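You operate a simulated robot arm through the tools that you are given. There is no shell and no other tool. Be economical: measure what you need, move in short steps, check, and stop when the job is done.

The job below is to be done with a simulated robot arm. You get a single attempt, and the scene is never put back.

## Task
Switch the lamp off, wait for COOL, then tilt the shade half up and light it on MID.
Fine: the shade starts at 65 C; the lamp stays on.

Only the result counts: the job must be done as asked and must still hold three seconds after the hand-in. Knocking over, shifting, dropping, spilling or breaking anything else fails it.

## Robot
A 7-joint arm with a two-finger parallel gripper, fixed in place. Base frame: the origin is at the foot of the arm, x ahead of it, y to its left, z up; the work surface is at about z = 60. Units: cm, degrees, N and s.
With the tool pointing down near the work surface it reaches from about 10 to 72 cm from the base axis. Its first joint turns from -166.0 to 166.0 degrees. Payload 1.57 kg.
Tool frame: the origin (TCP) lies between the finger pads and is the grasp point; the fingertips stand 3 cm ahead of it; z points along the fingers, y is the line along which they close. The gripper opens to 11 cm. The fingers are 2.4 cm wide and 1.2 cm thick; the gripper's body (4.8 by 11.2 cm) begins 7.8 cm behind the TCP.
Orientation is told as [roll, pitch, yaw] about the base's x, y, z axes, in that order, counted from this pose: with the fingers straight down and closing along the base's y, the tool's x points along the base's -x, its y along +y and its z along -z.

## Interface
- The arm moves only by the tool apply_moves. Its argument "targets" is a list of rows, each a list of 7 numbers: the gripper command, from -1 (shut) to 1 (fully open), values between in proportion, then the shift along the base's x, y, z in units of 30 mm (1.0 is 30 mm), then the turn, a rotation vector about the base's x, y, z in units of 4 degrees (1.0 is 4 degrees). In form: [[claw, x, y, z, ax, ay, az], ...]. A call has 1 to 12 rows; each row shifts and turns the commanded pose from where the row before left it. A call with a number of a shift or a turn outside -1 to 1 is refused whole. Each row takes 0.2 s and may step no farther than 5 cm and 8.6 degrees from the row before; otherwise, or with a gripper value out of range, the whole call is refused. Where a pose cannot be reached the arm comes as near as it can. A force on the tool above 40 N (or 10 N above the force at the start of the call, whichever is more), or a blocked arm, ends the call early, and 0.2 s more pass. The fingers move at their own pace (about 4.5 cm/s each) and stop on an object; they squeeze with about 36 N. The grip force told is the motor's: it shows also when the fingers shut on nothing. Time passes only in rows, and 0.2 s behind the last, so rows that do not move let the fingers close. It gives the time, the measured TCP pose, the force on the tool (base axes), the opening and the grip force at its end, in the units of the frame above (readings bear some noise), with the torque about the TCP (base axes, N m) and any sound that the robot's microphone picked up, and new pictures: "views" is both (left out), scene, wrist or none.
- Cameras (640 x 400 px; columns grow to the right, rows downward): "scene" is fixed at [40.18, -65.08, 143.06]; the picture's right is [0.99, 0.16, 0.00], its down [0.05, -0.32, -0.95] and it looks along [-0.15, 0.93, -0.32] (base axes); focal length 359 px, centre (320, 200). "wrist" rides on the gripper at [7, 1.6, -14.1] in the tool frame; the picture's right is [-0.23, 0.97, 0.00], its down [-0.85, -0.20, -0.48] and it looks along [-0.47, -0.11, 0.88] (tool axes); focal length 222 px, centre (320, 200). There is no depth. A picture from a camera that has moved, and an enlarged one, comes with that camera's place and axes in the base frame and with its lens.
- lift_body(by): slides the trunk up (or, below 0, down) by that many cm; the arm rides with it, the base frame stays. It gives what a move gives, with no picture.
- close_up(camera, box): a new picture of the part [left, top, right, bottom] of that camera's present view, enlarged. The clock stands still meanwhile.
- close_job(): hands the job in; it is judged then, once.

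Go step by step. Nothing tells you positions but the pictures and the camera data: compare them with the known pose of the tool, close in by small moves and look again before you grip or let go. The budget is 120 turns and 200 pictures, counting those below and the enlarged ones. Unless the task says otherwise, let go and move clear before handing in, and close with one line.

The tools are called after "Call:" by a JSON object that holds its "api" and its "payload". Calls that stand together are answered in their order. apply_moves: Moves the arm, as the interface text tells. Its arguments: {"type":"object","properties":{"targets":{"type":"array"},"views":{"type":"string","enum":["both","scene","wrist","none"]}},"required":["targets"]} The other tools are called the same way: lift_body (by) slides the trunk up or down; close_up (camera, box) takes an enlarged picture of a part of a camera's view; close_job () hands the job in.

At the start:

```text
clock: 0.0
eef_pos: [11.87, 47.98, 122.98]
orientation: [0.0, 0.0, 0.0]
wrist_force: [0.3, -0.8, 0.4]
torque: [0.03, 0.0, -0.02]
grip_width: 11.02
grip_force: 0.0
trunk travel left (down, up): [-50.0, 9.0]
```

scene: 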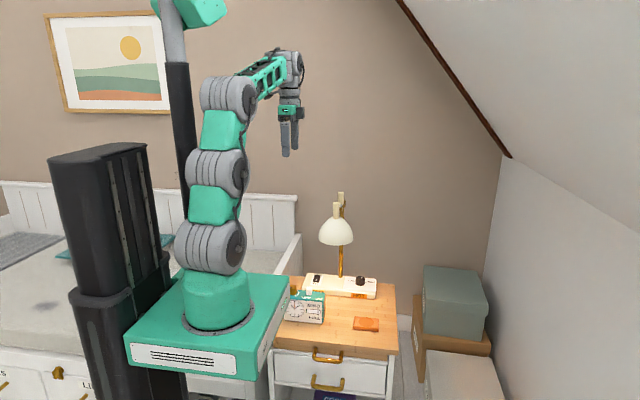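
wrist: 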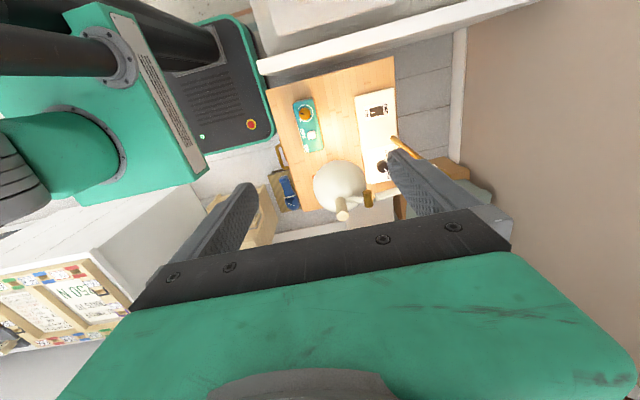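

I see a bedside table with a lamp, its control box, an alarm clock and a small orange object. I'll take enlarged views of the lamp and its controls first.

Call:
{"api": "close_up", "payload": {"camera": "scene", "box": [290, 180, 400, 250]}}

Call:
{"api": "close_up", "payload": {"camera": "scene", "box": [270, 260, 400, 340]}}

Call:
{"api": "close_up", "payload": {"camera": "wrist", "box": [260, 70, 420, 220]}}

```text
5.71 times, centred on (345, 215) of scene
camera zoom: at [40.18, -65.08, 143.06], right [0.99, 0.16, 0.0], down [0.05, -0.32, -0.95], along [-0.15, 0.93, -0.32], focal length 2051 px, centre (177, 114)
```

zoom: 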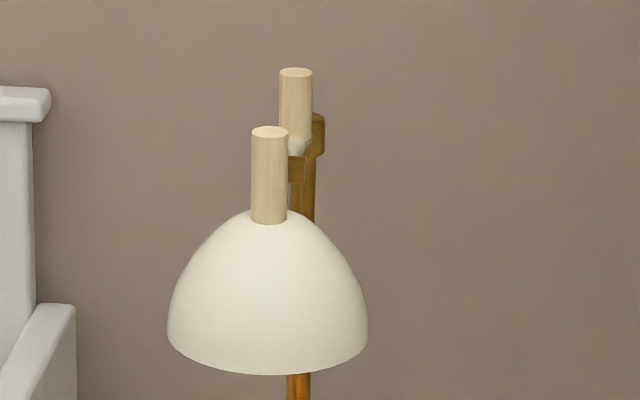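

```text
4.92 times, centred on (335, 300) of scene
camera zoom: at [40.18, -65.08, 143.06], right [0.99, 0.16, 0.0], down [0.05, -0.32, -0.95], along [-0.15, 0.93, -0.32], focal length 1767 px, centre (246, -292)
```

zoom: 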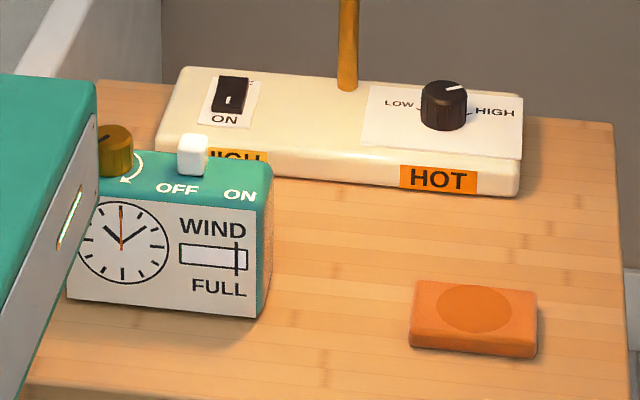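

```text
2.67 times, centred on (340, 145) of wrist
camera zoom: at [4.87, 49.64, 137.05], right [0.23, 0.97, 0.0], down [0.85, -0.2, 0.48], along [0.47, -0.11, -0.88], focal length 592 px, centre (267, 347)
```

zoom: 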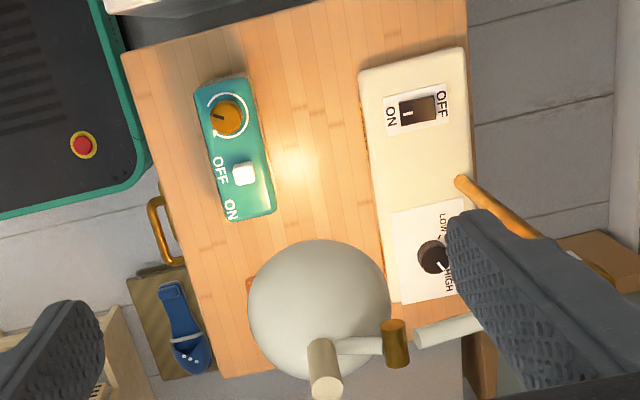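

The rocker is near (17.8, 64.5, 63), with OFF on its far side. The knob is near (36, 64, 65) and the shade handle near (27.4, 48.6, 100). I'll shut the gripper and come down left of the lamp for a closer look.

Call:
{"api": "apply_moves", "payload": {"targets": [[-1, -0.2, 0.45, -0.9, 0, 0, 0], [-1, -0.2, 0.45, -0.9, 0, 0, 0], [-1, -0.2, 0.45, -0.9, 0, 0, 0], [-1, -0.2, 0.45, -0.9, 0, 0, 0], [-1, 0, 0.45, -0.9, 0, 0, 0], [-1, 0, 0.45, -0.9, 0, 0, 0], [-1, 0, 0.45, -0.9, 0, 0, 0], [-1, 0, 0.45, -0.9, 0, 0, 0]]}}

```text
clock: 1.8
eef_pos: [9.62, 58.76, 101.21]
orientation: [0.0, 0.0, 0.0]
wrist_force: [0.3, 0.5, -0.1]
torque: [0.01, -0.01, 0.01]
grip_width: 0.0
grip_force: 21.3
trunk travel left (down, up): [-50.0, 9.0]
camera wrist: at [2.45, 60.49, 115.36], right [0.23, 0.97, 0.0], down [0.85, -0.2, 0.48], along [0.47, -0.11, -0.88], focal length 222 px, centre (320, 200)
```

scene: 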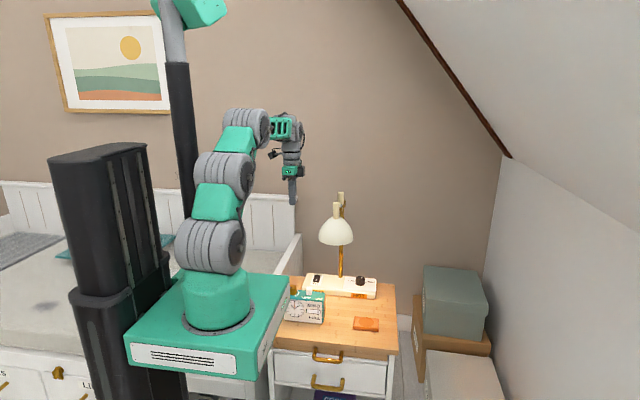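
wrist: 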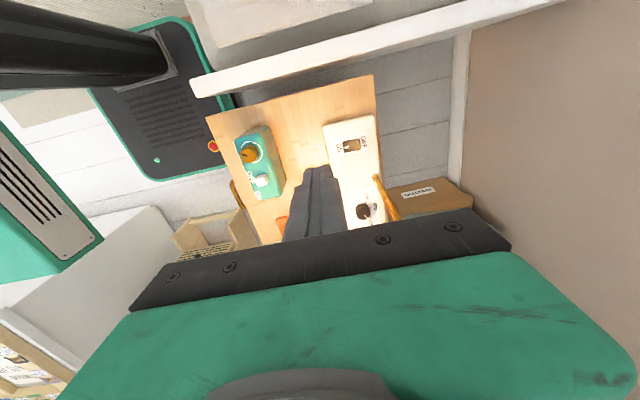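

The view is clear from here. I'll zoom in on the switch and on the lamp hinge.

Call:
{"api": "close_up", "payload": {"camera": "wrist", "box": [310, 100, 420, 240]}}

```text
2.86 times, centred on (365, 170) of wrist
camera zoom: at [2.45, 60.49, 115.36], right [0.23, 0.97, 0.0], down [0.85, -0.2, 0.48], along [0.47, -0.11, -0.88], focal length 635 px, centre (191, 286)
```

zoom: 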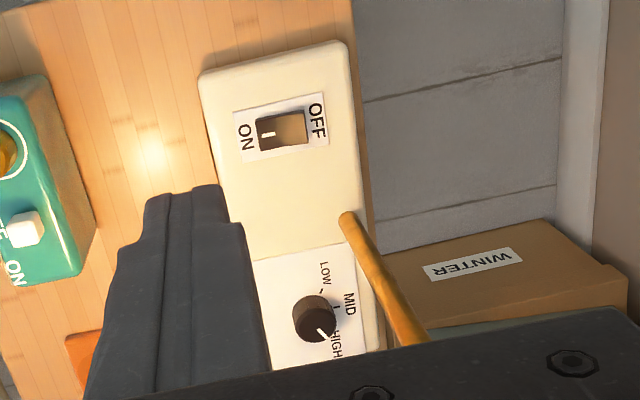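

The dial reads LOW, MID and HIGH, with MID at the back. The OFF half of the rocker is at about (18.1, 66), so I'll go to a point above it.

Call:
{"api": "apply_moves", "payload": {"targets": [[-1, 0.2, 0.26, -0.95, 0, 0, 0], [-1, 0.2, 0.26, -0.95, 0, 0, 0], [-1, 0.2, 0.26, -0.95, 0, 0, 0], [-1, 0.2, 0.26, -0.95, 0, 0, 0], [-1, 0.2, 0.26, -0.95, 0, 0, 0], [-1, 0.2, 0.26, -0.95, 0, 0, 0], [-1, 0.3, 0.26, -0.95, 0, 0, 0], [-1, 0.3, 0.26, -0.95, 0, 0, 0], [-1, 0.4, 0.26, -0.95, 0, 0, 0], [-1, 0.5, 0.26, -0.95, 0, 0, 0]]}}

```text
clock: 4.0
eef_pos: [17.67, 66.58, 72.8]
orientation: [0.2, -0.1, 0.0]
wrist_force: [0.8, 0.8, 0.5]
torque: [-0.01, 0.0, 0.0]
grip_width: 0.0
grip_force: 21.8
trunk travel left (down, up): [-50.0, 9.0]
camera wrist: at [10.62, 68.27, 87.01], right [0.23, 0.97, 0.0], down [0.85, -0.2, 0.48], along [0.47, -0.11, -0.88], focal length 222 px, centre (320, 200)
```

scene: 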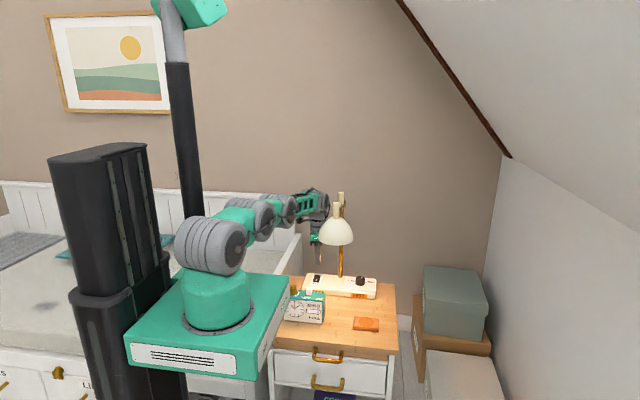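
wrist: 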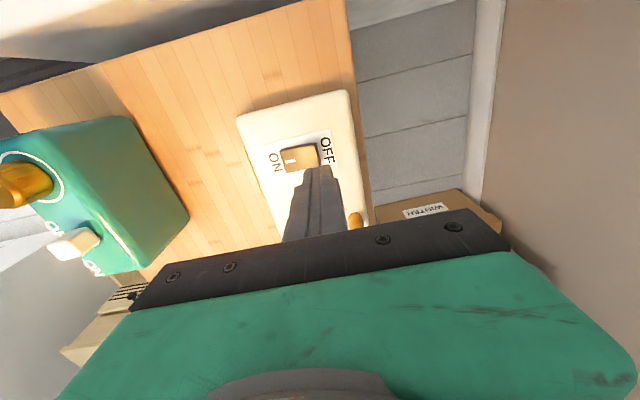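

The fingertips are above the OFF side. I'll check the alignment before pressing.

Call:
{"api": "close_up", "payload": {"camera": "wrist", "box": [240, 110, 380, 200]}}

Call:
{"api": "close_up", "payload": {"camera": "scene", "box": [280, 180, 380, 245]}}

```text
4.44 times, centred on (310, 155) of wrist
camera zoom: at [10.62, 68.27, 87.01], right [0.23, 0.97, 0.0], down [0.85, -0.2, 0.48], along [0.47, -0.11, -0.88], focal length 987 px, centre (364, 400)
```

zoom: 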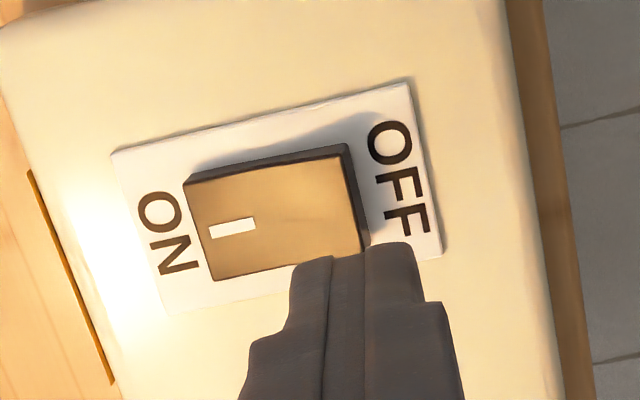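

```text
6.15 times, centred on (330, 212) of scene
camera zoom: at [40.18, -65.08, 143.06], right [0.99, 0.16, 0.0], down [0.05, -0.32, -0.95], along [-0.15, 0.93, -0.32], focal length 2209 px, centre (258, 123)
```

zoom: 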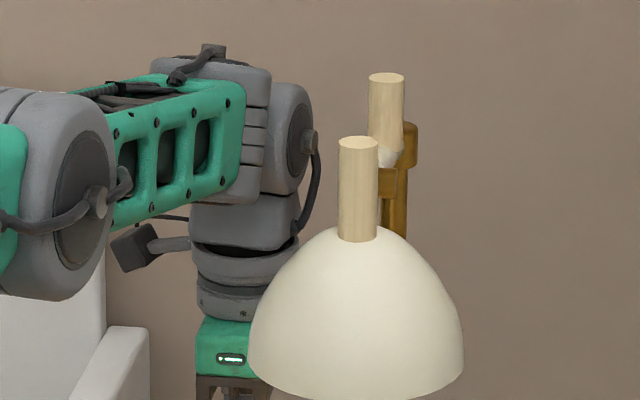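

The OFF half spans about y 64.5 to 66.5 at x 17.6. I'll shift slightly toward -y and come down on it.

Call:
{"api": "apply_moves", "payload": {"targets": [[-1, 0, -0.2, -0.4, 0, 0, 0], [-1, 0, 0, -0.5, 0, 0, 0], [-1, 0, 0, -0.5, 0, 0, 0], [-1, 0, 0, -0.2, 0, 0, 0], [-1, 0, 0, -0.1, 0, 0, 0], [-1, 0, 0, -0.1, 0, 0, 0], [-1, 0, 0, -0.1, 0, 0, 0]], "views": "wrist"}}

```text
clock: 5.6
eef_pos: [17.6, 65.61, 67.25]
orientation: [0.1, 0.0, 0.0]
wrist_force: [0.0, 1.3, 3.3]
torque: [0.01, 0.01, 0.02]
grip_width: 0.0
grip_force: 21.7
out of reach, approached as far as the arm can: row 6
trunk travel left (down, up): [-50.0, 9.0]
camera wrist: at [10.52, 67.32, 81.42], right [0.23, 0.97, 0.0], down [0.85, -0.2, 0.48], along [0.47, -0.11, -0.88], focal length 222 px, centre (320, 200)
```

wrist: 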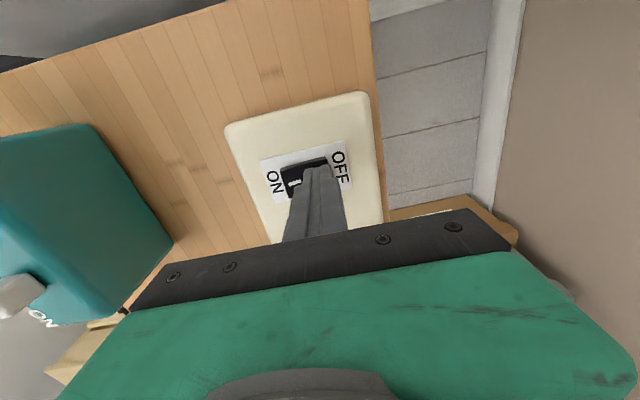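

The room looks dimmer, so the rocker may have flipped, and the arm is at its reach limit. I'll check the switch and the indicators.

Call:
{"api": "close_up", "payload": {"camera": "wrist", "box": [240, 120, 380, 210]}}

Call:
{"api": "close_up", "payload": {"camera": "scene", "box": [270, 260, 400, 340]}}

```text
4.44 times, centred on (310, 165) of wrist
camera zoom: at [10.52, 67.32, 81.42], right [0.23, 0.97, 0.0], down [0.85, -0.2, 0.48], along [0.47, -0.11, -0.88], focal length 987 px, centre (364, 356)
```

zoom: 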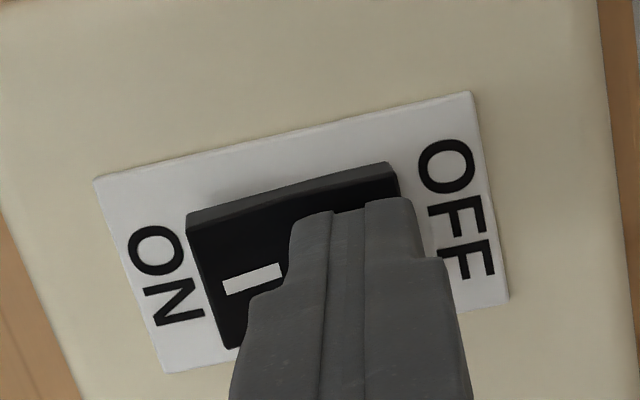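

```text
4.92 times, centred on (335, 300) of scene
camera zoom: at [40.18, -65.08, 143.06], right [0.99, 0.16, 0.0], down [0.05, -0.32, -0.95], along [-0.15, 0.93, -0.32], focal length 1767 px, centre (246, -292)
```

zoom: 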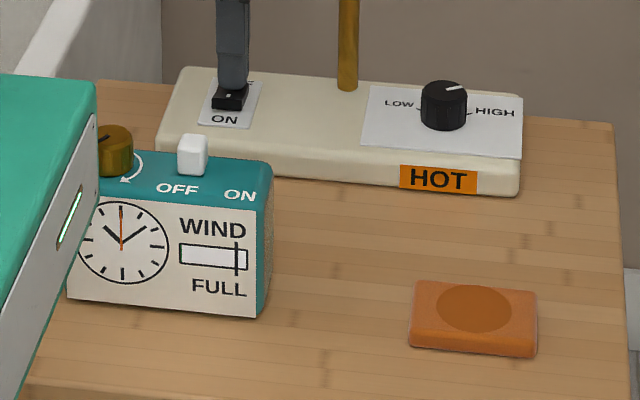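

The lamp is off, with the shade showing HOT. I'll rise and retreat, which passes cooling time and lets me look at the hinge.

Call:
{"api": "apply_moves", "payload": {"targets": [[-1, 0, 0, 0.9, 0, 0, 0], [-1, 0, 0, 0.9, 0, 0, 0], [-1, -0.5, -0.2, 0.9, 0, 0, 0], [-1, -0.5, -0.2, 0.95, 0, 0, 0], [-1, -0.5, -0.2, 0.95, 0, 0, 0], [-1, -0.5, -0.2, 0.95, 0, 0, 0], [-1, -0.3, -0.2, 0.95, 0, 0, 0], [-1, -0.3, -0.3, 0.95, 0, 0, 0], [-1, -0.3, -0.3, 0.95, 0, 0, 0], [-1, -0.3, -0.3, 0.95, 0, 0, 0], [-1, 0, -0.3, 0.95, 0, 0, 0], [-1, 0, -0.3, 0.95, 0, 0, 0]], "views": "none"}}

Call:
{"api": "apply_moves", "payload": {"targets": [[0.6, 0, 0, 0.95, 0, 0, 0], [0.6, 0, 0, 0.95, 0, 0, 0], [0.6, 0, 0, 0.95, 0, 0, 0], [0.6, 0, 0, 0.95, 0, 0, 0], [0.6, 0.5, 0, 0.95, 0, 0, 0], [0.6, 0.5, 0, 0.5, 0, 0, 0], [0.6, 0.5, 0, 0, 0, 0, 0], [0.6, 0.5, 0, 0, 0, 0, 0]]}}

```text
clock: 8.2
eef_pos: [8.13, 60.56, 97.88]
orientation: [-0.3, 0.0, -0.1]
wrist_force: [0.3, -0.3, 0.6]
torque: [0.04, 0.01, -0.01]
grip_width: 0.0
grip_force: 21.7
out of reach, approached as far as the arm can: row 3, 4, 5, 11
trunk travel left (down, up): [-50.0, 9.0]
```

```text
clock: 10.0
eef_pos: [14.12, 60.51, 113.51]
orientation: [0.1, 0.0, 0.0]
wrist_force: [0.3, -0.3, 0.1]
torque: [0.0, 0.01, -0.03]
grip_width: 8.78
grip_force: 0.0
trunk travel left (down, up): [-50.0, 9.0]
camera wrist: at [7.13, 62.18, 127.76], right [0.23, 0.97, 0.0], down [0.86, -0.2, 0.48], along [0.47, -0.11, -0.88], focal length 222 px, centre (320, 200)
```

scene: 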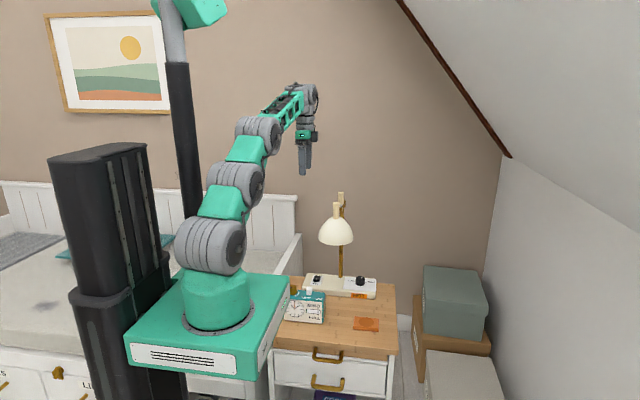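
wrist: 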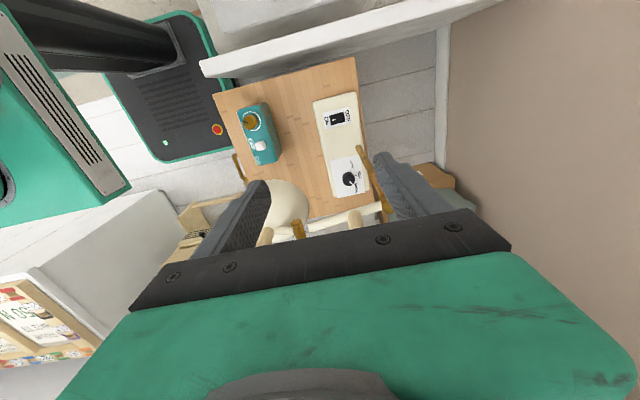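

I need a clearer view of the hinge. I'll back off in x and tilt the wrist camera toward the lamp.

Call:
{"api": "apply_moves", "payload": {"targets": [[-1, -0.8, -0.3, 0, 0, -1, 0], [-1, -0.8, -0.3, 0, 0, -1, 0], [-1, -0.8, -0.3, 0, 0, -1, 0], [-1, -0.8, -0.3, 0, 0, -1, 0], [-1, -0.5, 0, 0, 0, -1, 0], [-1, -0.5, 0, 0, 0, -1, 0], [-1, 0, 0, 0, 0, -1, 0], [-1, 0, 0, 0, 0, -1, 0], [-1, 0, 0, 0, 0, -1, 0]]}}

```text
clock: 12.0
eef_pos: [1.85, 56.02, 113.03]
orientation: [-0.1, -23.4, 0.0]
wrist_force: [0.0, 1.3, 0.9]
torque: [0.0, -0.06, 0.02]
grip_width: 0.0
grip_force: 20.9
out of reach, approached as far as the arm can: row 6, 7, 8, 9
trunk travel left (down, up): [-50.0, 9.0]
camera wrist: at [-10.2, 57.71, 123.33], right [0.21, 0.97, 0.09], down [0.59, -0.2, 0.78], along [0.78, -0.11, -0.62], focal length 222 px, centre (320, 200)
```

scene: 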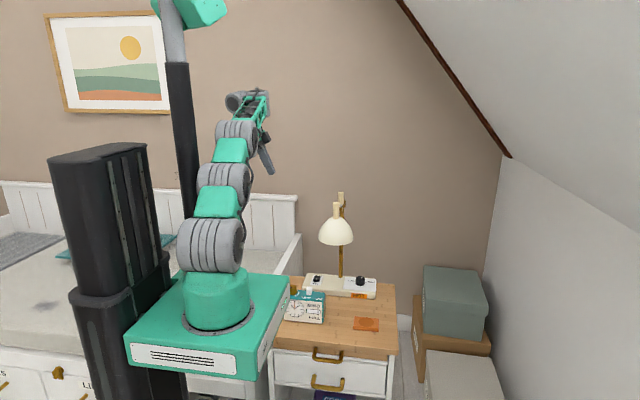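
wrist: 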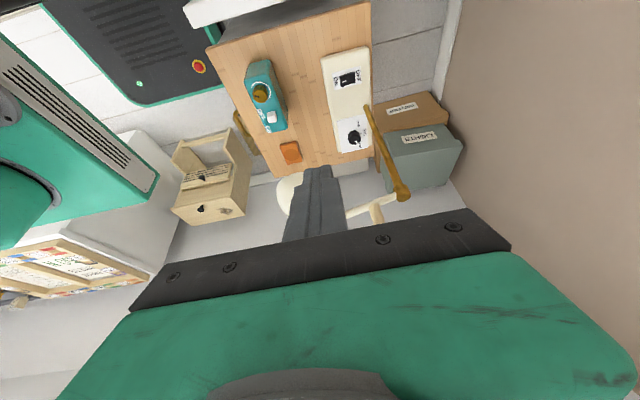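

Call:
{"api": "close_up", "payload": {"camera": "wrist", "box": [260, 110, 460, 240]}}

Call:
{"api": "close_up", "payload": {"camera": "scene", "box": [310, 185, 370, 225]}}

```text
3.08 times, centred on (360, 175) of wrist
camera zoom: at [-10.2, 57.71, 123.33], right [0.21, 0.97, 0.09], down [0.59, -0.2, 0.78], along [0.78, -0.11, -0.62], focal length 684 px, centre (197, 277)
```

zoom: 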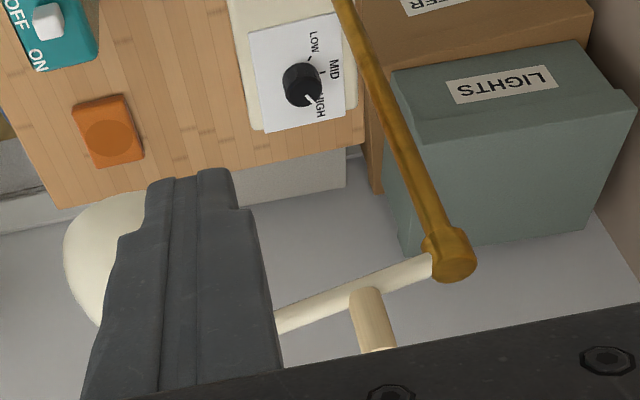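

```text
10.00 times, centred on (340, 205) of scene
camera zoom: at [40.18, -65.08, 143.06], right [0.99, 0.16, 0.0], down [0.05, -0.32, -0.95], along [-0.15, 0.93, -0.32], focal length 3590 px, centre (120, 150)
```

zoom: 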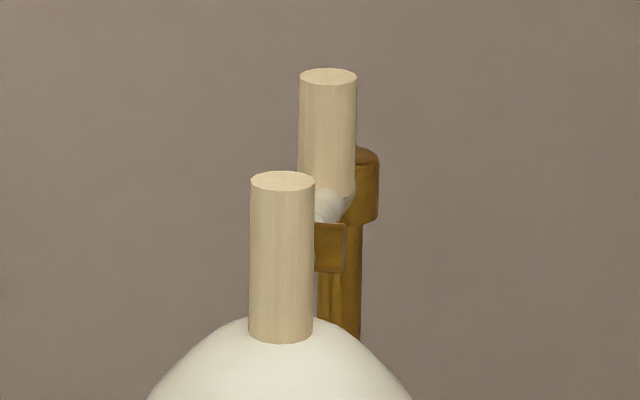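

The arm runs from the pole head to a brown joint behind the shade, and each section has a wooden handle. I'll take a more sideways view to read the hinge.

Call:
{"api": "apply_moves", "payload": {"targets": [[-1, -0.2, -0.8, -0.2, 0, 0, 0], [-1, -0.2, -0.8, -0.2, 0, 0, 0], [-1, -0.2, -0.8, -0.2, 0, 0, 0], [-1, 0, -0.8, -0.2, 0, 0, 1], [-1, 0, -0.8, -0.2, 0, 0, 1], [-1, 0, -0.8, -0.2, 0, 0, 1], [-1, 0, -0.8, -0.2, 0, 0, 1], [-1, 0, 0, -0.2, 0, 0, 1], [-1, 0, 0, 0, 0, 0, 1]]}}

```text
clock: 14.0
eef_pos: [-0.96, 40.18, 110.47]
orientation: [-0.2, -23.3, 24.0]
wrist_force: [-0.5, 0.2, 0.2]
torque: [-0.01, -0.04, 0.0]
grip_width: 0.0
grip_force: 21.5
out of reach, approached as far as the arm can: row 8, 9
trunk travel left (down, up): [-50.0, 9.0]
camera wrist: at [-12.72, 37.03, 120.71], right [-0.2, 0.98, 0.09], down [0.62, 0.06, 0.78], along [0.75, 0.21, -0.62], focal length 222 px, centre (320, 200)
```

scene: 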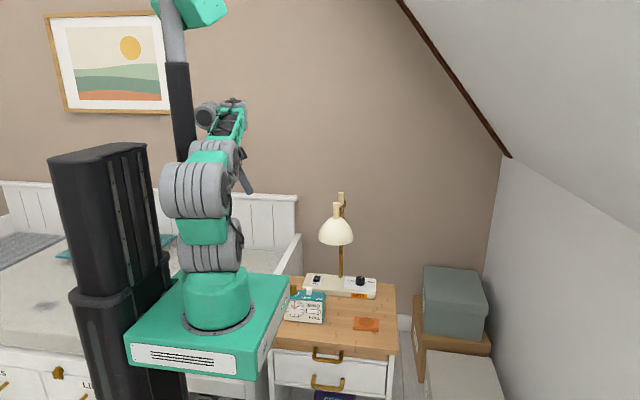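
wrist: 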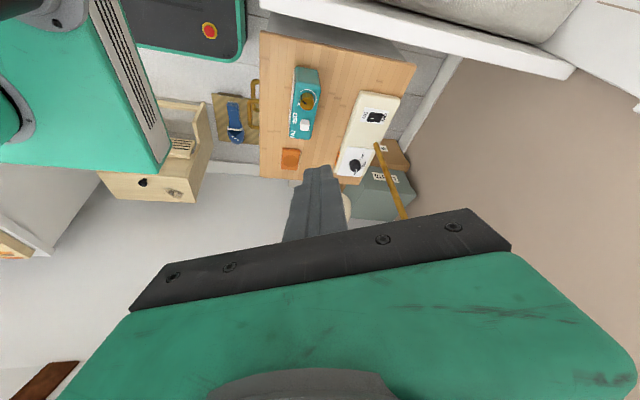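

The fingers hide the lamp from here. I'll go back to a high view with the fingers open, centred on the lamp head.

Call:
{"api": "apply_moves", "payload": {"targets": [[1, 0.3, 0.8, 0.6, 0, 1, -1], [1, 0.3, 0.8, 0.6, 0, 1, -1], [1, 0.3, 0.8, 0.6, 0, 1, -1], [1, 0.3, 0.8, 0.6, 0, 1, -1], [1, 0.3, 0.8, 0.6, 0, 1, -1], [1, 0.3, 0.8, 0.6, 0, 1, -1], [1, 0.3, 0, 0.3, 0, 0, 0], [1, 0.3, 0, 0, 0, 0, 0]], "views": "wrist"}}

```text
clock: 15.8
eef_pos: [6.25, 54.69, 122.2]
orientation: [4.8, 0.0, -1.4]
wrist_force: [0.4, -0.7, -0.1]
torque: [0.01, 0.0, 0.01]
grip_width: 10.99
grip_force: 0.0
trunk travel left (down, up): [-50.0, 9.0]
camera wrist: at [-0.77, 55.37, 136.45], right [0.25, 0.96, 0.08], down [0.85, -0.26, 0.46], along [0.47, -0.05, -0.88], focal length 222 px, centre (320, 200)
```

wrist: 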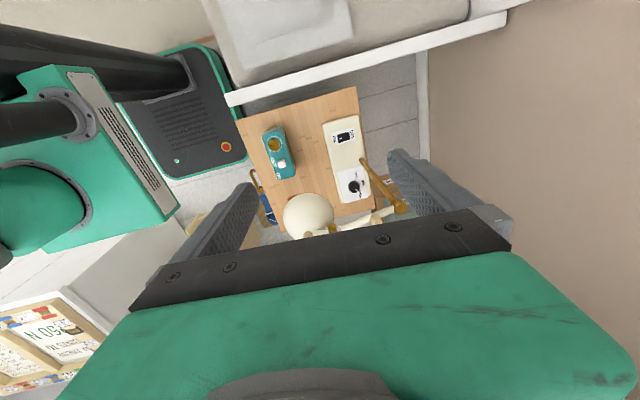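

The lamp head should come clear of the gripper if I move forward about 8 cm.

Call:
{"api": "apply_moves", "payload": {"targets": [[1, 0.9, -0.2, 0.2, 0, 0, 0], [1, 0.9, -0.2, 0.2, 0, 0, 0], [1, 0.9, 0, 0.2, 0, 0, 0], [1, 0.5, 0, 0, -1, 0, 0.3]], "views": "none"}}

Call:
{"api": "close_up", "payload": {"camera": "wrist", "box": [260, 100, 440, 240]}}

```text
clock: 16.8
eef_pos: [15.85, 53.48, 123.79]
orientation: [0.7, -0.1, -0.2]
wrist_force: [0.0, 0.3, 0.0]
torque: [0.05, 0.0, 0.02]
grip_width: 11.02
grip_force: 0.0
trunk travel left (down, up): [-50.0, 9.0]
```

```text
2.86 times, centred on (350, 170) of wrist
camera zoom: at [8.81, 55.09, 138.07], right [0.23, 0.97, 0.01], down [0.85, -0.21, 0.48], along [0.47, -0.1, -0.88], focal length 635 px, centre (234, 286)
```

zoom: 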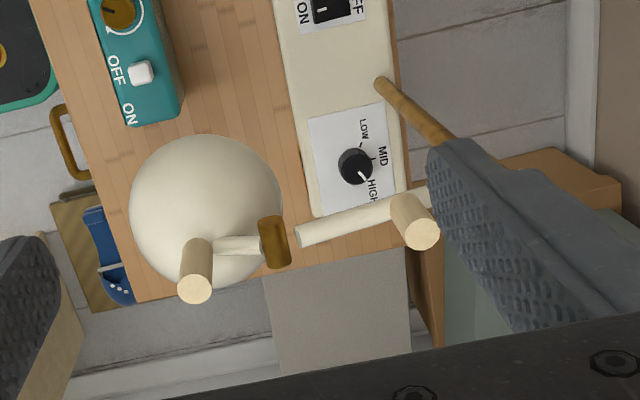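

The shade seems to hinge on a barrel near (27.4, 54, 98) with its axis along x. I'll zoom in on the hinge for marks and check the COOL state.

Call:
{"api": "close_up", "payload": {"camera": "wrist", "box": [305, 145, 395, 200]}}

Call:
{"api": "close_up", "payload": {"camera": "scene", "box": [300, 265, 400, 335]}}

```text
7.11 times, centred on (350, 172) of wrist
camera zoom: at [8.81, 55.09, 138.07], right [0.23, 0.97, 0.01], down [0.85, -0.21, 0.48], along [0.47, -0.1, -0.88], focal length 1580 px, centre (107, 396)
```

zoom: 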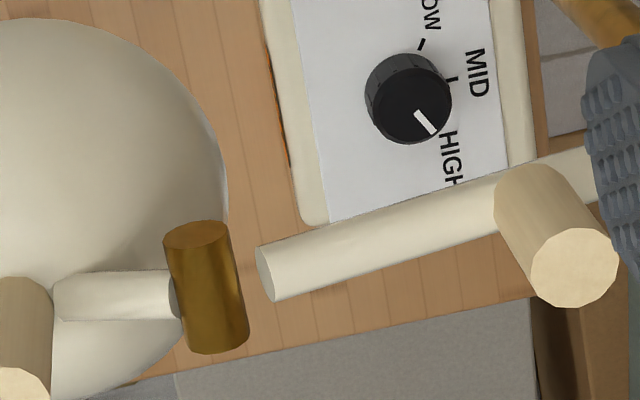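

```text
5.71 times, centred on (350, 300) of scene
camera zoom: at [40.18, -65.08, 143.06], right [0.99, 0.16, 0.0], down [0.05, -0.32, -0.95], along [-0.15, 0.93, -0.32], focal length 2051 px, centre (149, -371)
```

zoom: 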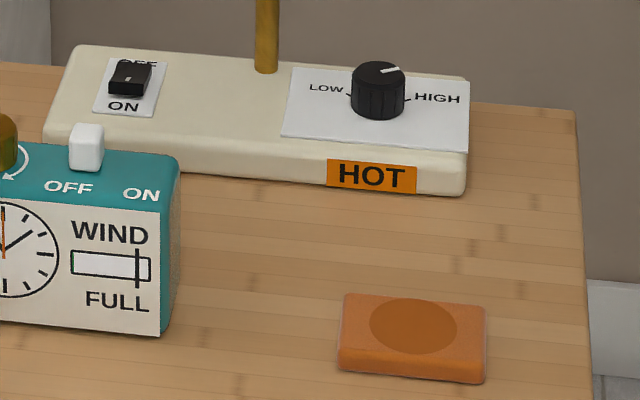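

No marks show on the hinge, and the knob is on HIGH with MID about 45° counter-clockwise. While it cools I'll turn the gripper 90° in yaw, so it closes along x, and retreat toward -y.

Call:
{"api": "apply_moves", "payload": {"targets": [[0, 0.0, -0.5, 0, 0, 0, 1], [0, 0.0, -0.5, 0, 0, 0, 1], [0, 0, -0.5, 0, 0, 0, 1], [0, 0, -0.5, 0, 0, 0, 1], [0, 0, -0.5, 0, 0, 0, 1], [0, 0, -0.5, 0, 0, 0, 1], [0, 0, -0.5, 0, 0, 0, 1], [0, 0, -0.5, 0, 0, 0, 1], [0, 0, 0, 0, 0, 0, 1], [0, 0, 0, 0, 0, 0, 1], [0, 0, 0, 0, 0, 0, 1], [0, 0, 0, 0, 0, 0, 1]], "views": "none"}}

Call:
{"api": "apply_moves", "payload": {"targets": [[0, 0.4, -0.2, 0, 0, 0, 1], [0, 0.4, -0.2, 0, 0, 0, 1], [0, 0.4, -0.2, 0, 0, 0, 1], [0, 0.4, 0, 0, 0, 0, 1], [0, 0.4, 0, 0, 0, 0, 1], [0, 0.4, 0, 0, 0, 0, 1], [0, 0.4, 0, 0, 0, 0, 1], [0, 0.4, 0, 0, 0, 0, 1], [0, 0.4, 0, 0, 0, 0, 1], [0, 0, 0, 0, 0, 0, 1], [0, 0, 0, 0, 0, 0, 0.5]]}}

```text
clock: 19.4
eef_pos: [15.85, 41.44, 123.95]
orientation: [0.7, -0.1, 47.9]
wrist_force: [-0.2, 0.3, -0.2]
torque: [0.02, -0.02, -0.02]
grip_width: 5.5
grip_force: 0.0
trunk travel left (down, up): [-50.0, 9.0]
```

```text
clock: 21.8
eef_pos: [26.69, 39.68, 124.04]
orientation: [0.7, -0.1, 89.9]
wrist_force: [-0.5, 0.2, 0.3]
torque: [0.02, 0.02, 0.0]
grip_width: 5.47
grip_force: 0.1
trunk travel left (down, up): [-50.0, 9.0]
camera wrist: at [25.07, 32.78, 138.15], right [-0.97, 0.23, 0.01], down [0.21, 0.85, 0.48], along [0.1, 0.47, -0.88], focal length 222 px, centre (320, 200)
```

scene: 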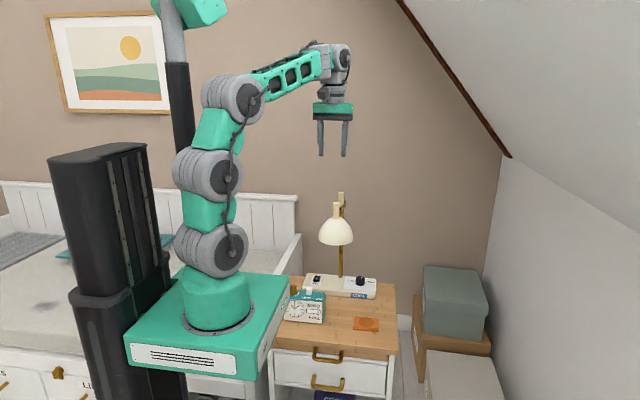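
wrist: 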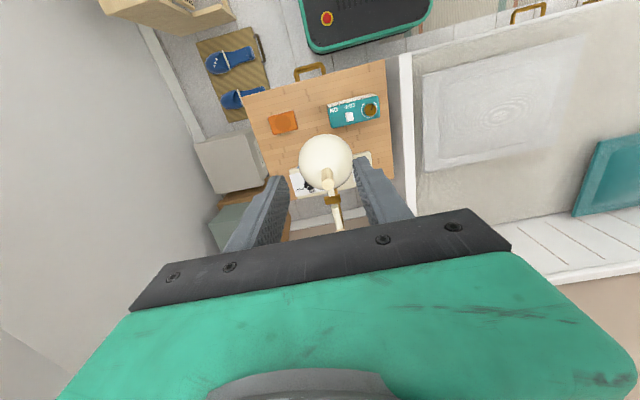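

The status label has turned blue, so I'll check it. I'm also tilting the tool 45° forward at a point in line with the handle.

Call:
{"api": "close_up", "payload": {"camera": "scene", "box": [300, 265, 400, 335]}}

Call:
{"api": "apply_moves", "payload": {"targets": [[0, 0.02, -0.05, -0.36, 1, 0, 0], [0, 0.02, -0.05, -0.36, 1, 0, 0], [0, 0.02, -0.05, -0.36, 1, 0, 0], [0, 0.02, -0.05, -0.36, 1, 0, 0], [0, 0.02, -0.05, -0.36, 1, 0, 0], [0, 0.02, -0.05, -0.36, 1, 0, 0], [0, 0.02, -0.05, -0.36, 1, 0, 0], [0, 0.02, -0.05, -0.36, 1, 0, 0], [0, 0.02, -0.05, -0.36, 1, 0, 0], [0, 0.02, -0.05, -0.36, 1, 0, 0], [0, 0.02, -0.05, -0.36, 1, 0, 0]]}}

```text
5.71 times, centred on (350, 300) of scene
camera zoom: at [40.18, -65.08, 143.06], right [0.99, 0.16, 0.0], down [0.05, -0.32, -0.95], along [-0.15, 0.93, -0.32], focal length 2051 px, centre (149, -371)
```

zoom: 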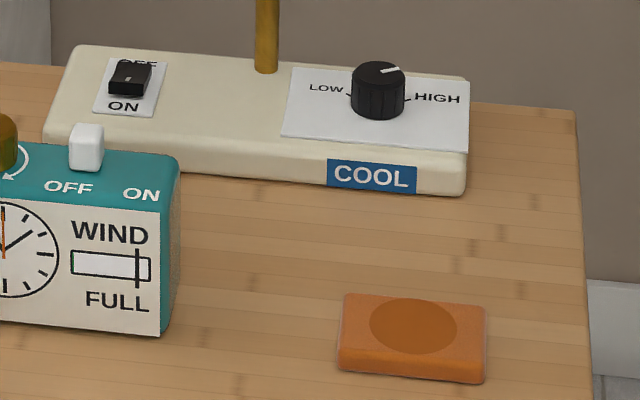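

```text
clock: 24.2
eef_pos: [27.49, 31.66, 129.54]
orientation: [1.6, -40.4, 89.8]
wrist_force: [-1.1, 0.2, 0.3]
torque: [-0.03, -0.02, -0.01]
grip_width: 5.49
grip_force: 0.0
out of reach, approached as far as the arm can: row 1, 2, 7, 8, 9, 10, 11
trunk travel left (down, up): [-50.0, 9.0]
camera wrist: at [26.07, 17.25, 135.91], right [-0.97, 0.16, 0.17], down [0.21, 0.35, 0.91], along [0.09, 0.92, -0.37], focal length 222 px, centre (320, 200)
```

scene: 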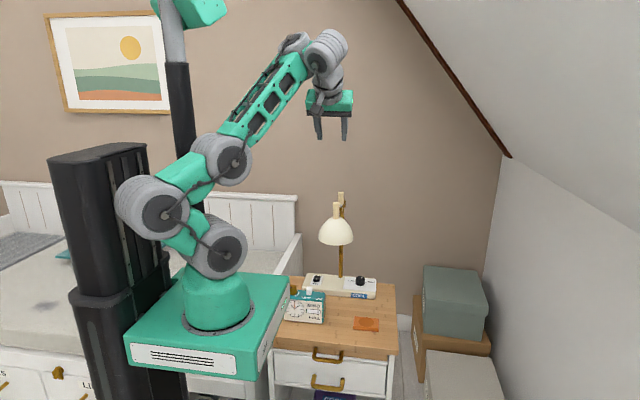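
wrist: 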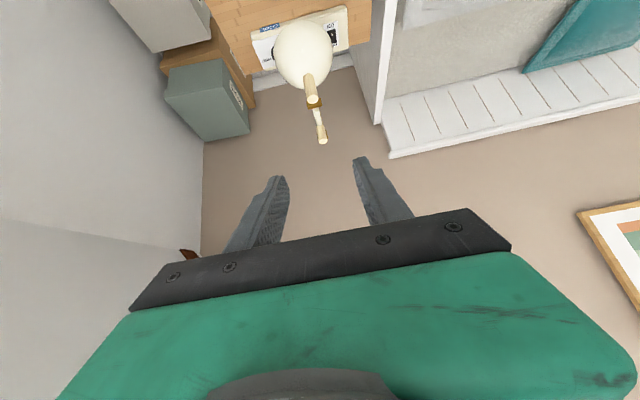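

The label reads COOL. The tool is tilted about 40°, but the arm is folded tight, so I'll move outward and down to line up with the handle.

Call:
{"api": "apply_moves", "payload": {"targets": [[0, 0, 0.4, -0.5, 0, 0, 0], [0, 0, 0.4, -0.5, 0, 0, 0], [0, 0, 0.4, -0.5, 0, 0, 0], [0, 0, 0.4, -0.5, 0, 0, 0], [0, 0, 0.4, -0.5, 0, 0, 0], [0, 0, 0.2, -0.5, 0, 0, 0]]}}

```text
clock: 25.6
eef_pos: [27.33, 31.36, 129.9]
orientation: [1.5, -40.8, 89.8]
wrist_force: [-0.2, -0.7, 0.7]
torque: [0.03, 0.0, 0.0]
grip_width: 5.5
grip_force: 0.0
out of reach, approached as far as the arm can: row 1, 2, 3, 4, 5, 6
trunk travel left (down, up): [-50.0, 9.0]
camera wrist: at [25.95, 17.01, 136.16], right [-0.97, 0.16, 0.17], down [0.21, 0.34, 0.92], along [0.09, 0.93, -0.36], focal length 222 px, centre (320, 200)
```

scene: 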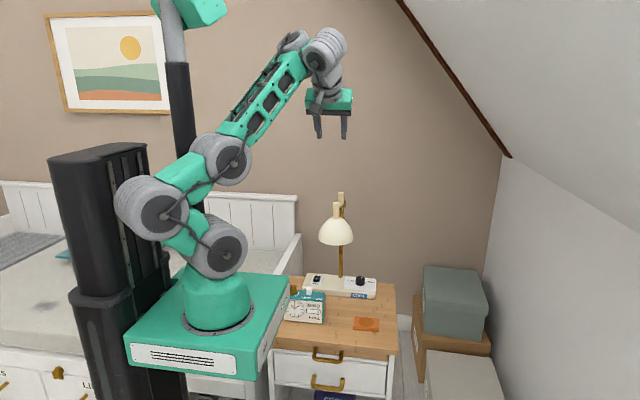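
wrist: 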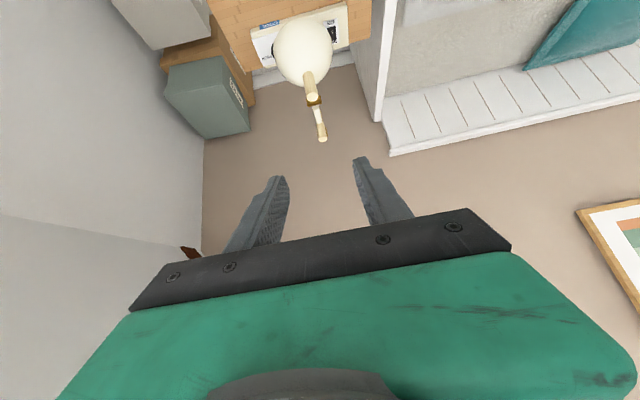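

The tucked-in arm is blocking this pose. Lowering the trunk brings the hand down to handle height and gives the arm room.

Call:
{"api": "lift_body", "payload": {"by": -18}}

Call:
{"api": "apply_moves", "payload": {"targets": [[0, 0, 0, 0, 0, 0, 0]]}}

```text
clock: 27.6
eef_pos: [27.34, 31.44, 111.92]
orientation: [1.5, -40.8, 89.8]
wrist_force: [-0.9, -0.1, 0.6]
torque: [-0.01, -0.01, -0.04]
grip_width: 5.5
grip_force: 0.0
trunk travel left (down, up): [-32.0, 27.0]
```

```text
clock: 28.0
eef_pos: [27.34, 31.4, 111.98]
orientation: [1.5, -40.8, 89.8]
wrist_force: [-0.3, -0.2, -0.3]
torque: [-0.02, -0.01, -0.02]
grip_width: 5.5
grip_force: 0.1
trunk travel left (down, up): [-32.0, 27.0]
camera wrist: at [25.95, 17.0, 118.17], right [-0.97, 0.16, 0.17], down [0.21, 0.34, 0.92], along [0.09, 0.93, -0.36], focal length 222 px, centre (320, 200)
```

scene: 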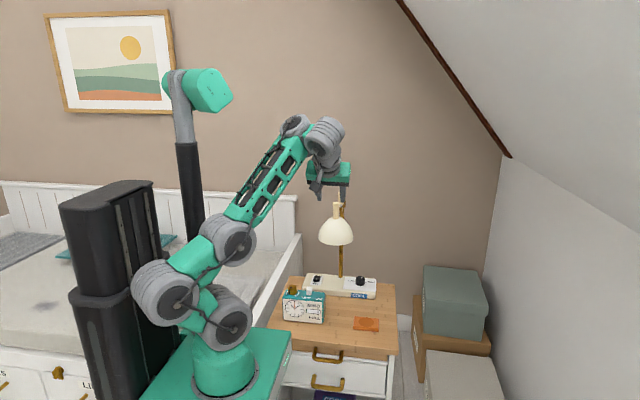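
wrist: 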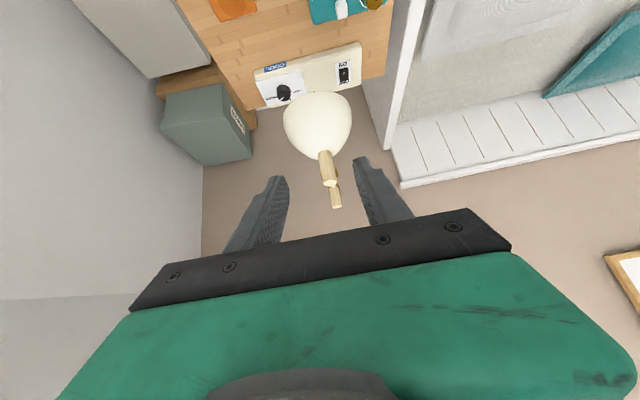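

That looks good, so I'll move out along the line toward the handle.

Call:
{"api": "apply_moves", "payload": {"targets": [[0, 0, 0.5, -0.1, 0, 0, 0], [0, 0, 0.5, -0.1, 0, 0, 0], [0, 0, 0.5, -0.1, 0, 0, 0], [0, 0, 0.5, -0.1, 0, 0, 0], [0, 0, 0.5, -0.1, 0, 0, 0]]}}

```text
clock: 29.2
eef_pos: [26.85, 35.5, 114.68]
orientation: [1.6, -40.4, 89.7]
wrist_force: [0.2, -0.6, 0.3]
torque: [0.01, 0.02, 0.02]
grip_width: 5.5
grip_force: 0.2
out of reach, approached as far as the arm can: row 1, 2, 3, 4, 5
trunk travel left (down, up): [-32.0, 27.0]
camera wrist: at [25.49, 21.14, 121.13], right [-0.97, 0.16, 0.17], down [0.21, 0.35, 0.91], along [0.09, 0.92, -0.37], focal length 222 px, centre (320, 200)
```

scene: 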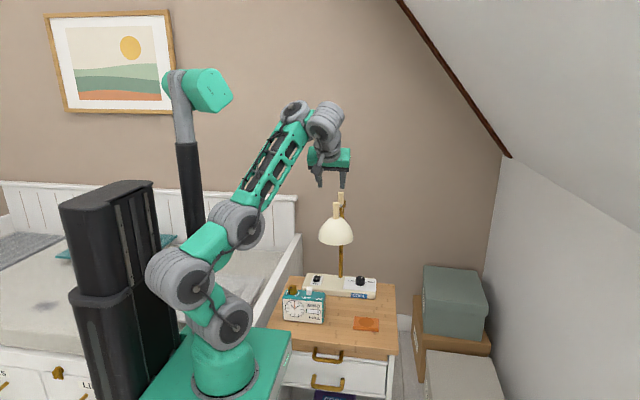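
wrist: 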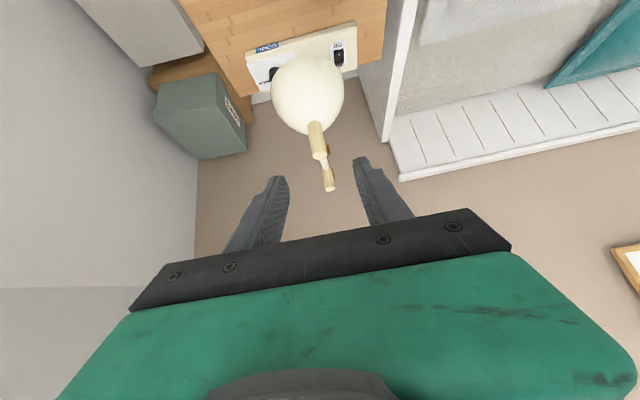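

A forward tilt is limited by the wrist. Instead I'll grip the handle with the tool vertical, closing along x, and swing it around the hinge so it can pivot between the pads. First I'll un-tilt above the handle.

Call:
{"api": "apply_moves", "payload": {"targets": [[0, 0, 0.2, 0.2, -1, 0, 0], [0, 0, 0.2, 0.2, -1, 0, 0], [0, 0, 0.2, 0.1, -1, 0, 0], [0, 0, 0.2, 0, -1, 0, 0], [0, 0, 0.2, 0, -1, 0, 0], [0, 0, 0.2, 0, -1, 0, 0], [0, 0, 0.2, 0, -1, 0, 0], [0, 0, 0.2, 0, -1, 0, 0], [0, 0, 0, 0, -1, 0, 0], [0, 0, 0, 0, -1, 0, 0]]}}

```text
clock: 31.3
eef_pos: [26.86, 40.3, 116.23]
orientation: [1.0, -4.9, 90.5]
wrist_force: [10.6, 7.6, -14.3]
torque: [0.21, 1.12, 0.76]
grip_width: 5.51
grip_force: 0.1
out of reach, approached as far as the arm can: row 10
trunk travel left (down, up): [-32.0, 27.0]
stopped in row 10: the force on the tool passed its limit at 74 N (the readings are from after the stop); the commanded pose is now the measured one
camera wrist: at [25.48, 32.19, 129.76], right [-0.98, 0.22, 0.04], down [0.2, 0.81, 0.55], along [0.09, 0.54, -0.84], focal length 222 px, centre (320, 200)
```

scene: 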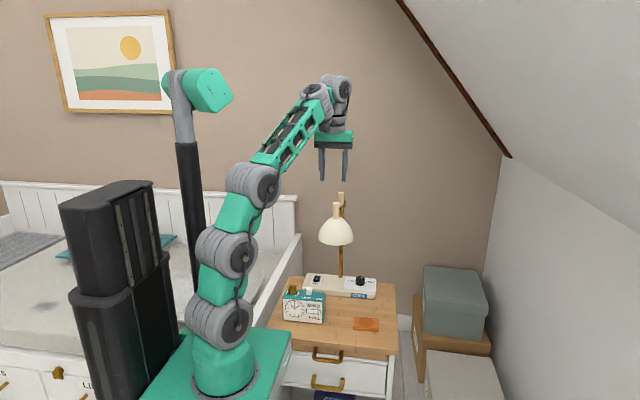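
wrist: 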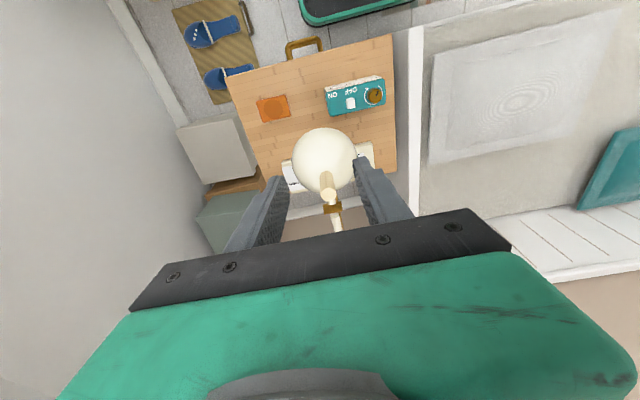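

The force jump looks like the arm unfolding, since nothing in the scene has moved. I'll go over the handle and straighten the tool.

Call:
{"api": "apply_moves", "payload": {"targets": [[0, 0, 0.3, 0, -0.3, 0, 0], [0, 0, 0.4, 0, -0.3, 0, 0], [0, 0.05, 0.4, 0, -0.3, 0, 0], [0, 0.05, 0.4, 0, -0.3, 0, 0], [0, 0.05, 0.5, -0.3, 0, 0, 0], [0, 0, 0.5, -0.3, 0, 0, 0], [0, 0, 0.3, -0.4, 0, 0, 0]]}}

```text
clock: 31.6
eef_pos: [26.98, 40.62, 116.31]
orientation: [0.8, -4.6, 91.0]
wrist_force: [10.7, 6.2, -12.0]
torque: [0.19, 1.2, 0.79]
grip_width: 5.46
grip_force: 0.0
trunk travel left (down, up): [-32.0, 27.0]
stopped in row 1: the force on the tool passed its limit at 55 N (the readings are from after the stop); the commanded pose is now the measured one
camera wrist: at [25.55, 32.61, 129.83], right [-0.98, 0.21, 0.03], down [0.19, 0.82, 0.54], along [0.09, 0.54, -0.84], focal length 222 px, centre (320, 200)
```

scene: 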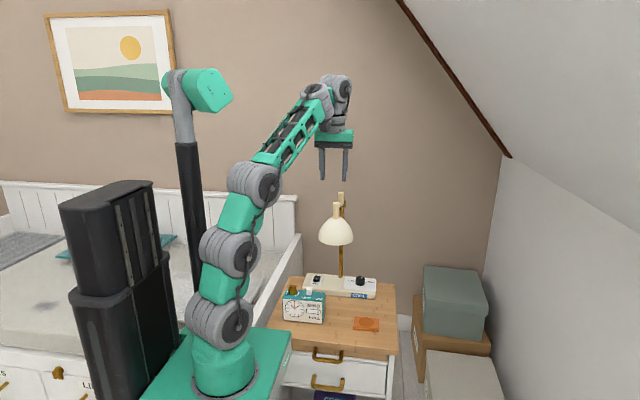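
wrist: 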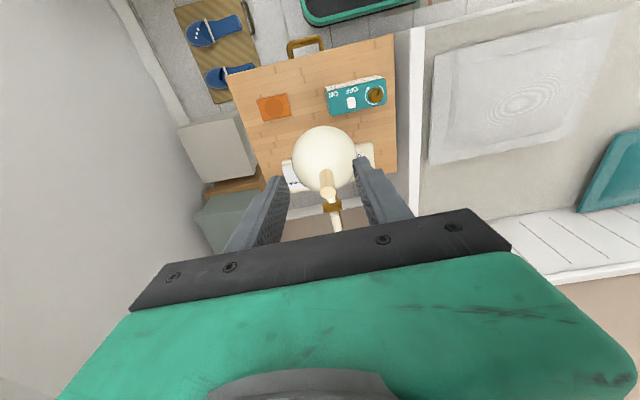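

The steady force suggests the hand is touching its own forearm while folded. I'll tilt outward a little to free it, then raise the trunk again.

Call:
{"api": "apply_moves", "payload": {"targets": [[0, 0.1, 0.1, -0.1, 0.5, 0, 0], [0, 0.1, 0.1, -0.1, 0.5, 0, 0]], "views": "none"}}

Call:
{"api": "lift_body", "payload": {"by": 18}}

```text
clock: 32.2
eef_pos: [27.56, 41.19, 115.63]
orientation: [0.7, -8.6, 90.9]
wrist_force: [0.1, 0.7, -0.6]
torque: [-0.04, -0.02, -0.01]
grip_width: 5.52
grip_force: 0.0
trunk travel left (down, up): [-32.0, 27.0]
```

```text
clock: 34.2
eef_pos: [27.58, 41.25, 133.66]
orientation: [0.8, -8.5, 90.9]
wrist_force: [0.3, 0.0, -0.3]
torque: [-0.03, -0.01, 0.0]
grip_width: 5.53
grip_force: 0.0
trunk travel left (down, up): [-50.0, 9.0]
```

That's free. Now I'll go down over the handle, keeping this slight forward tilt.

Call:
{"api": "apply_moves", "payload": {"targets": [[0, 0, 0.3, -0.9, 0, 0, 0], [0, 0, 0.3, -0.9, 0, 0, 0], [0, 0, 0.3, -0.9, 0, 0, 0], [0, 0, 0.3, -0.9, 0, 0, 0], [0, 0, 0.3, -0.9, 0, 0, 0], [0, 0, 0.3, -0.9, 0, 0, 0], [0, 0, 0.3, -0.9, 0, 0, 0], [0, 0, 0.3, -0.9, 0, 0, 0]]}}

```text
clock: 36.0
eef_pos: [27.46, 48.38, 111.85]
orientation: [0.7, -8.5, 90.9]
wrist_force: [0.0, 0.2, 0.1]
torque: [0.01, 0.0, 0.03]
grip_width: 5.49
grip_force: 0.0
trunk travel left (down, up): [-50.0, 9.0]
camera wrist: at [26.15, 39.47, 124.98], right [-0.98, 0.21, 0.05], down [0.19, 0.78, 0.6], along [0.09, 0.59, -0.8], focal length 222 px, centre (320, 200)
```

scene: 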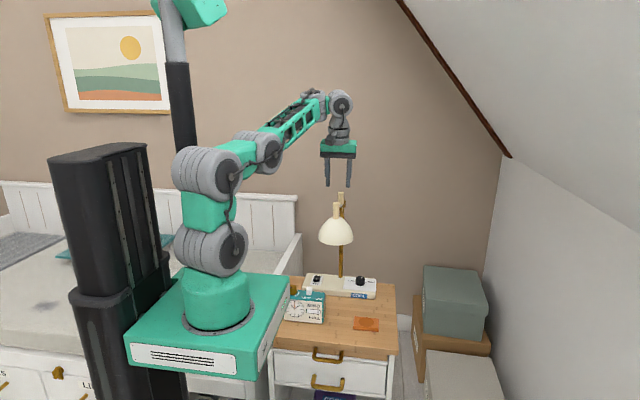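
wrist: 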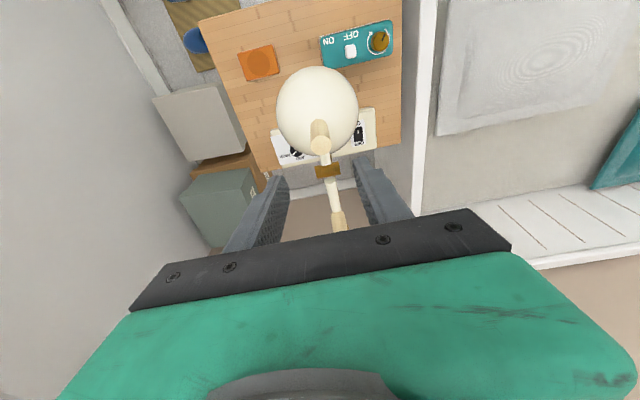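

The handle is centred below, near (27.1, 48.7). I'll test whether more forward tilt is possible from here, to reduce the pivot needed.

Call:
{"api": "apply_moves", "payload": {"targets": [[0, 0, -0.1, 0, 1, 0, 0], [0, 0, -0.1, 0, 1, 0, 0], [0, 0, -0.1, 0, 1, 0, 0], [0, 0, -0.1, 0, 1, 0, 0]], "views": "wrist"}}

```text
clock: 37.0
eef_pos: [28.84, 48.03, 120.68]
orientation: [0.8, -23.4, 91.0]
wrist_force: [-0.4, 0.9, 1.6]
torque: [0.0, -0.02, 0.01]
grip_width: 5.52
grip_force: 0.1
out of reach, approached as far as the arm can: row 2, 3, 4
trunk travel left (down, up): [-50.0, 9.0]
camera wrist: at [27.53, 36.0, 130.97], right [-0.98, 0.19, 0.1], down [0.2, 0.6, 0.78], along [0.08, 0.78, -0.62], focal length 222 px, centre (320, 200)
```

wrist: 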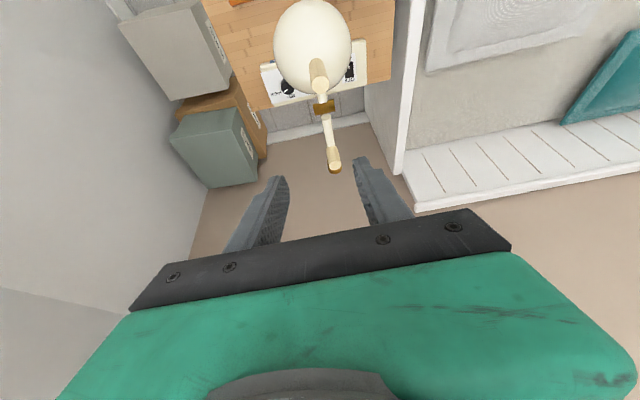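

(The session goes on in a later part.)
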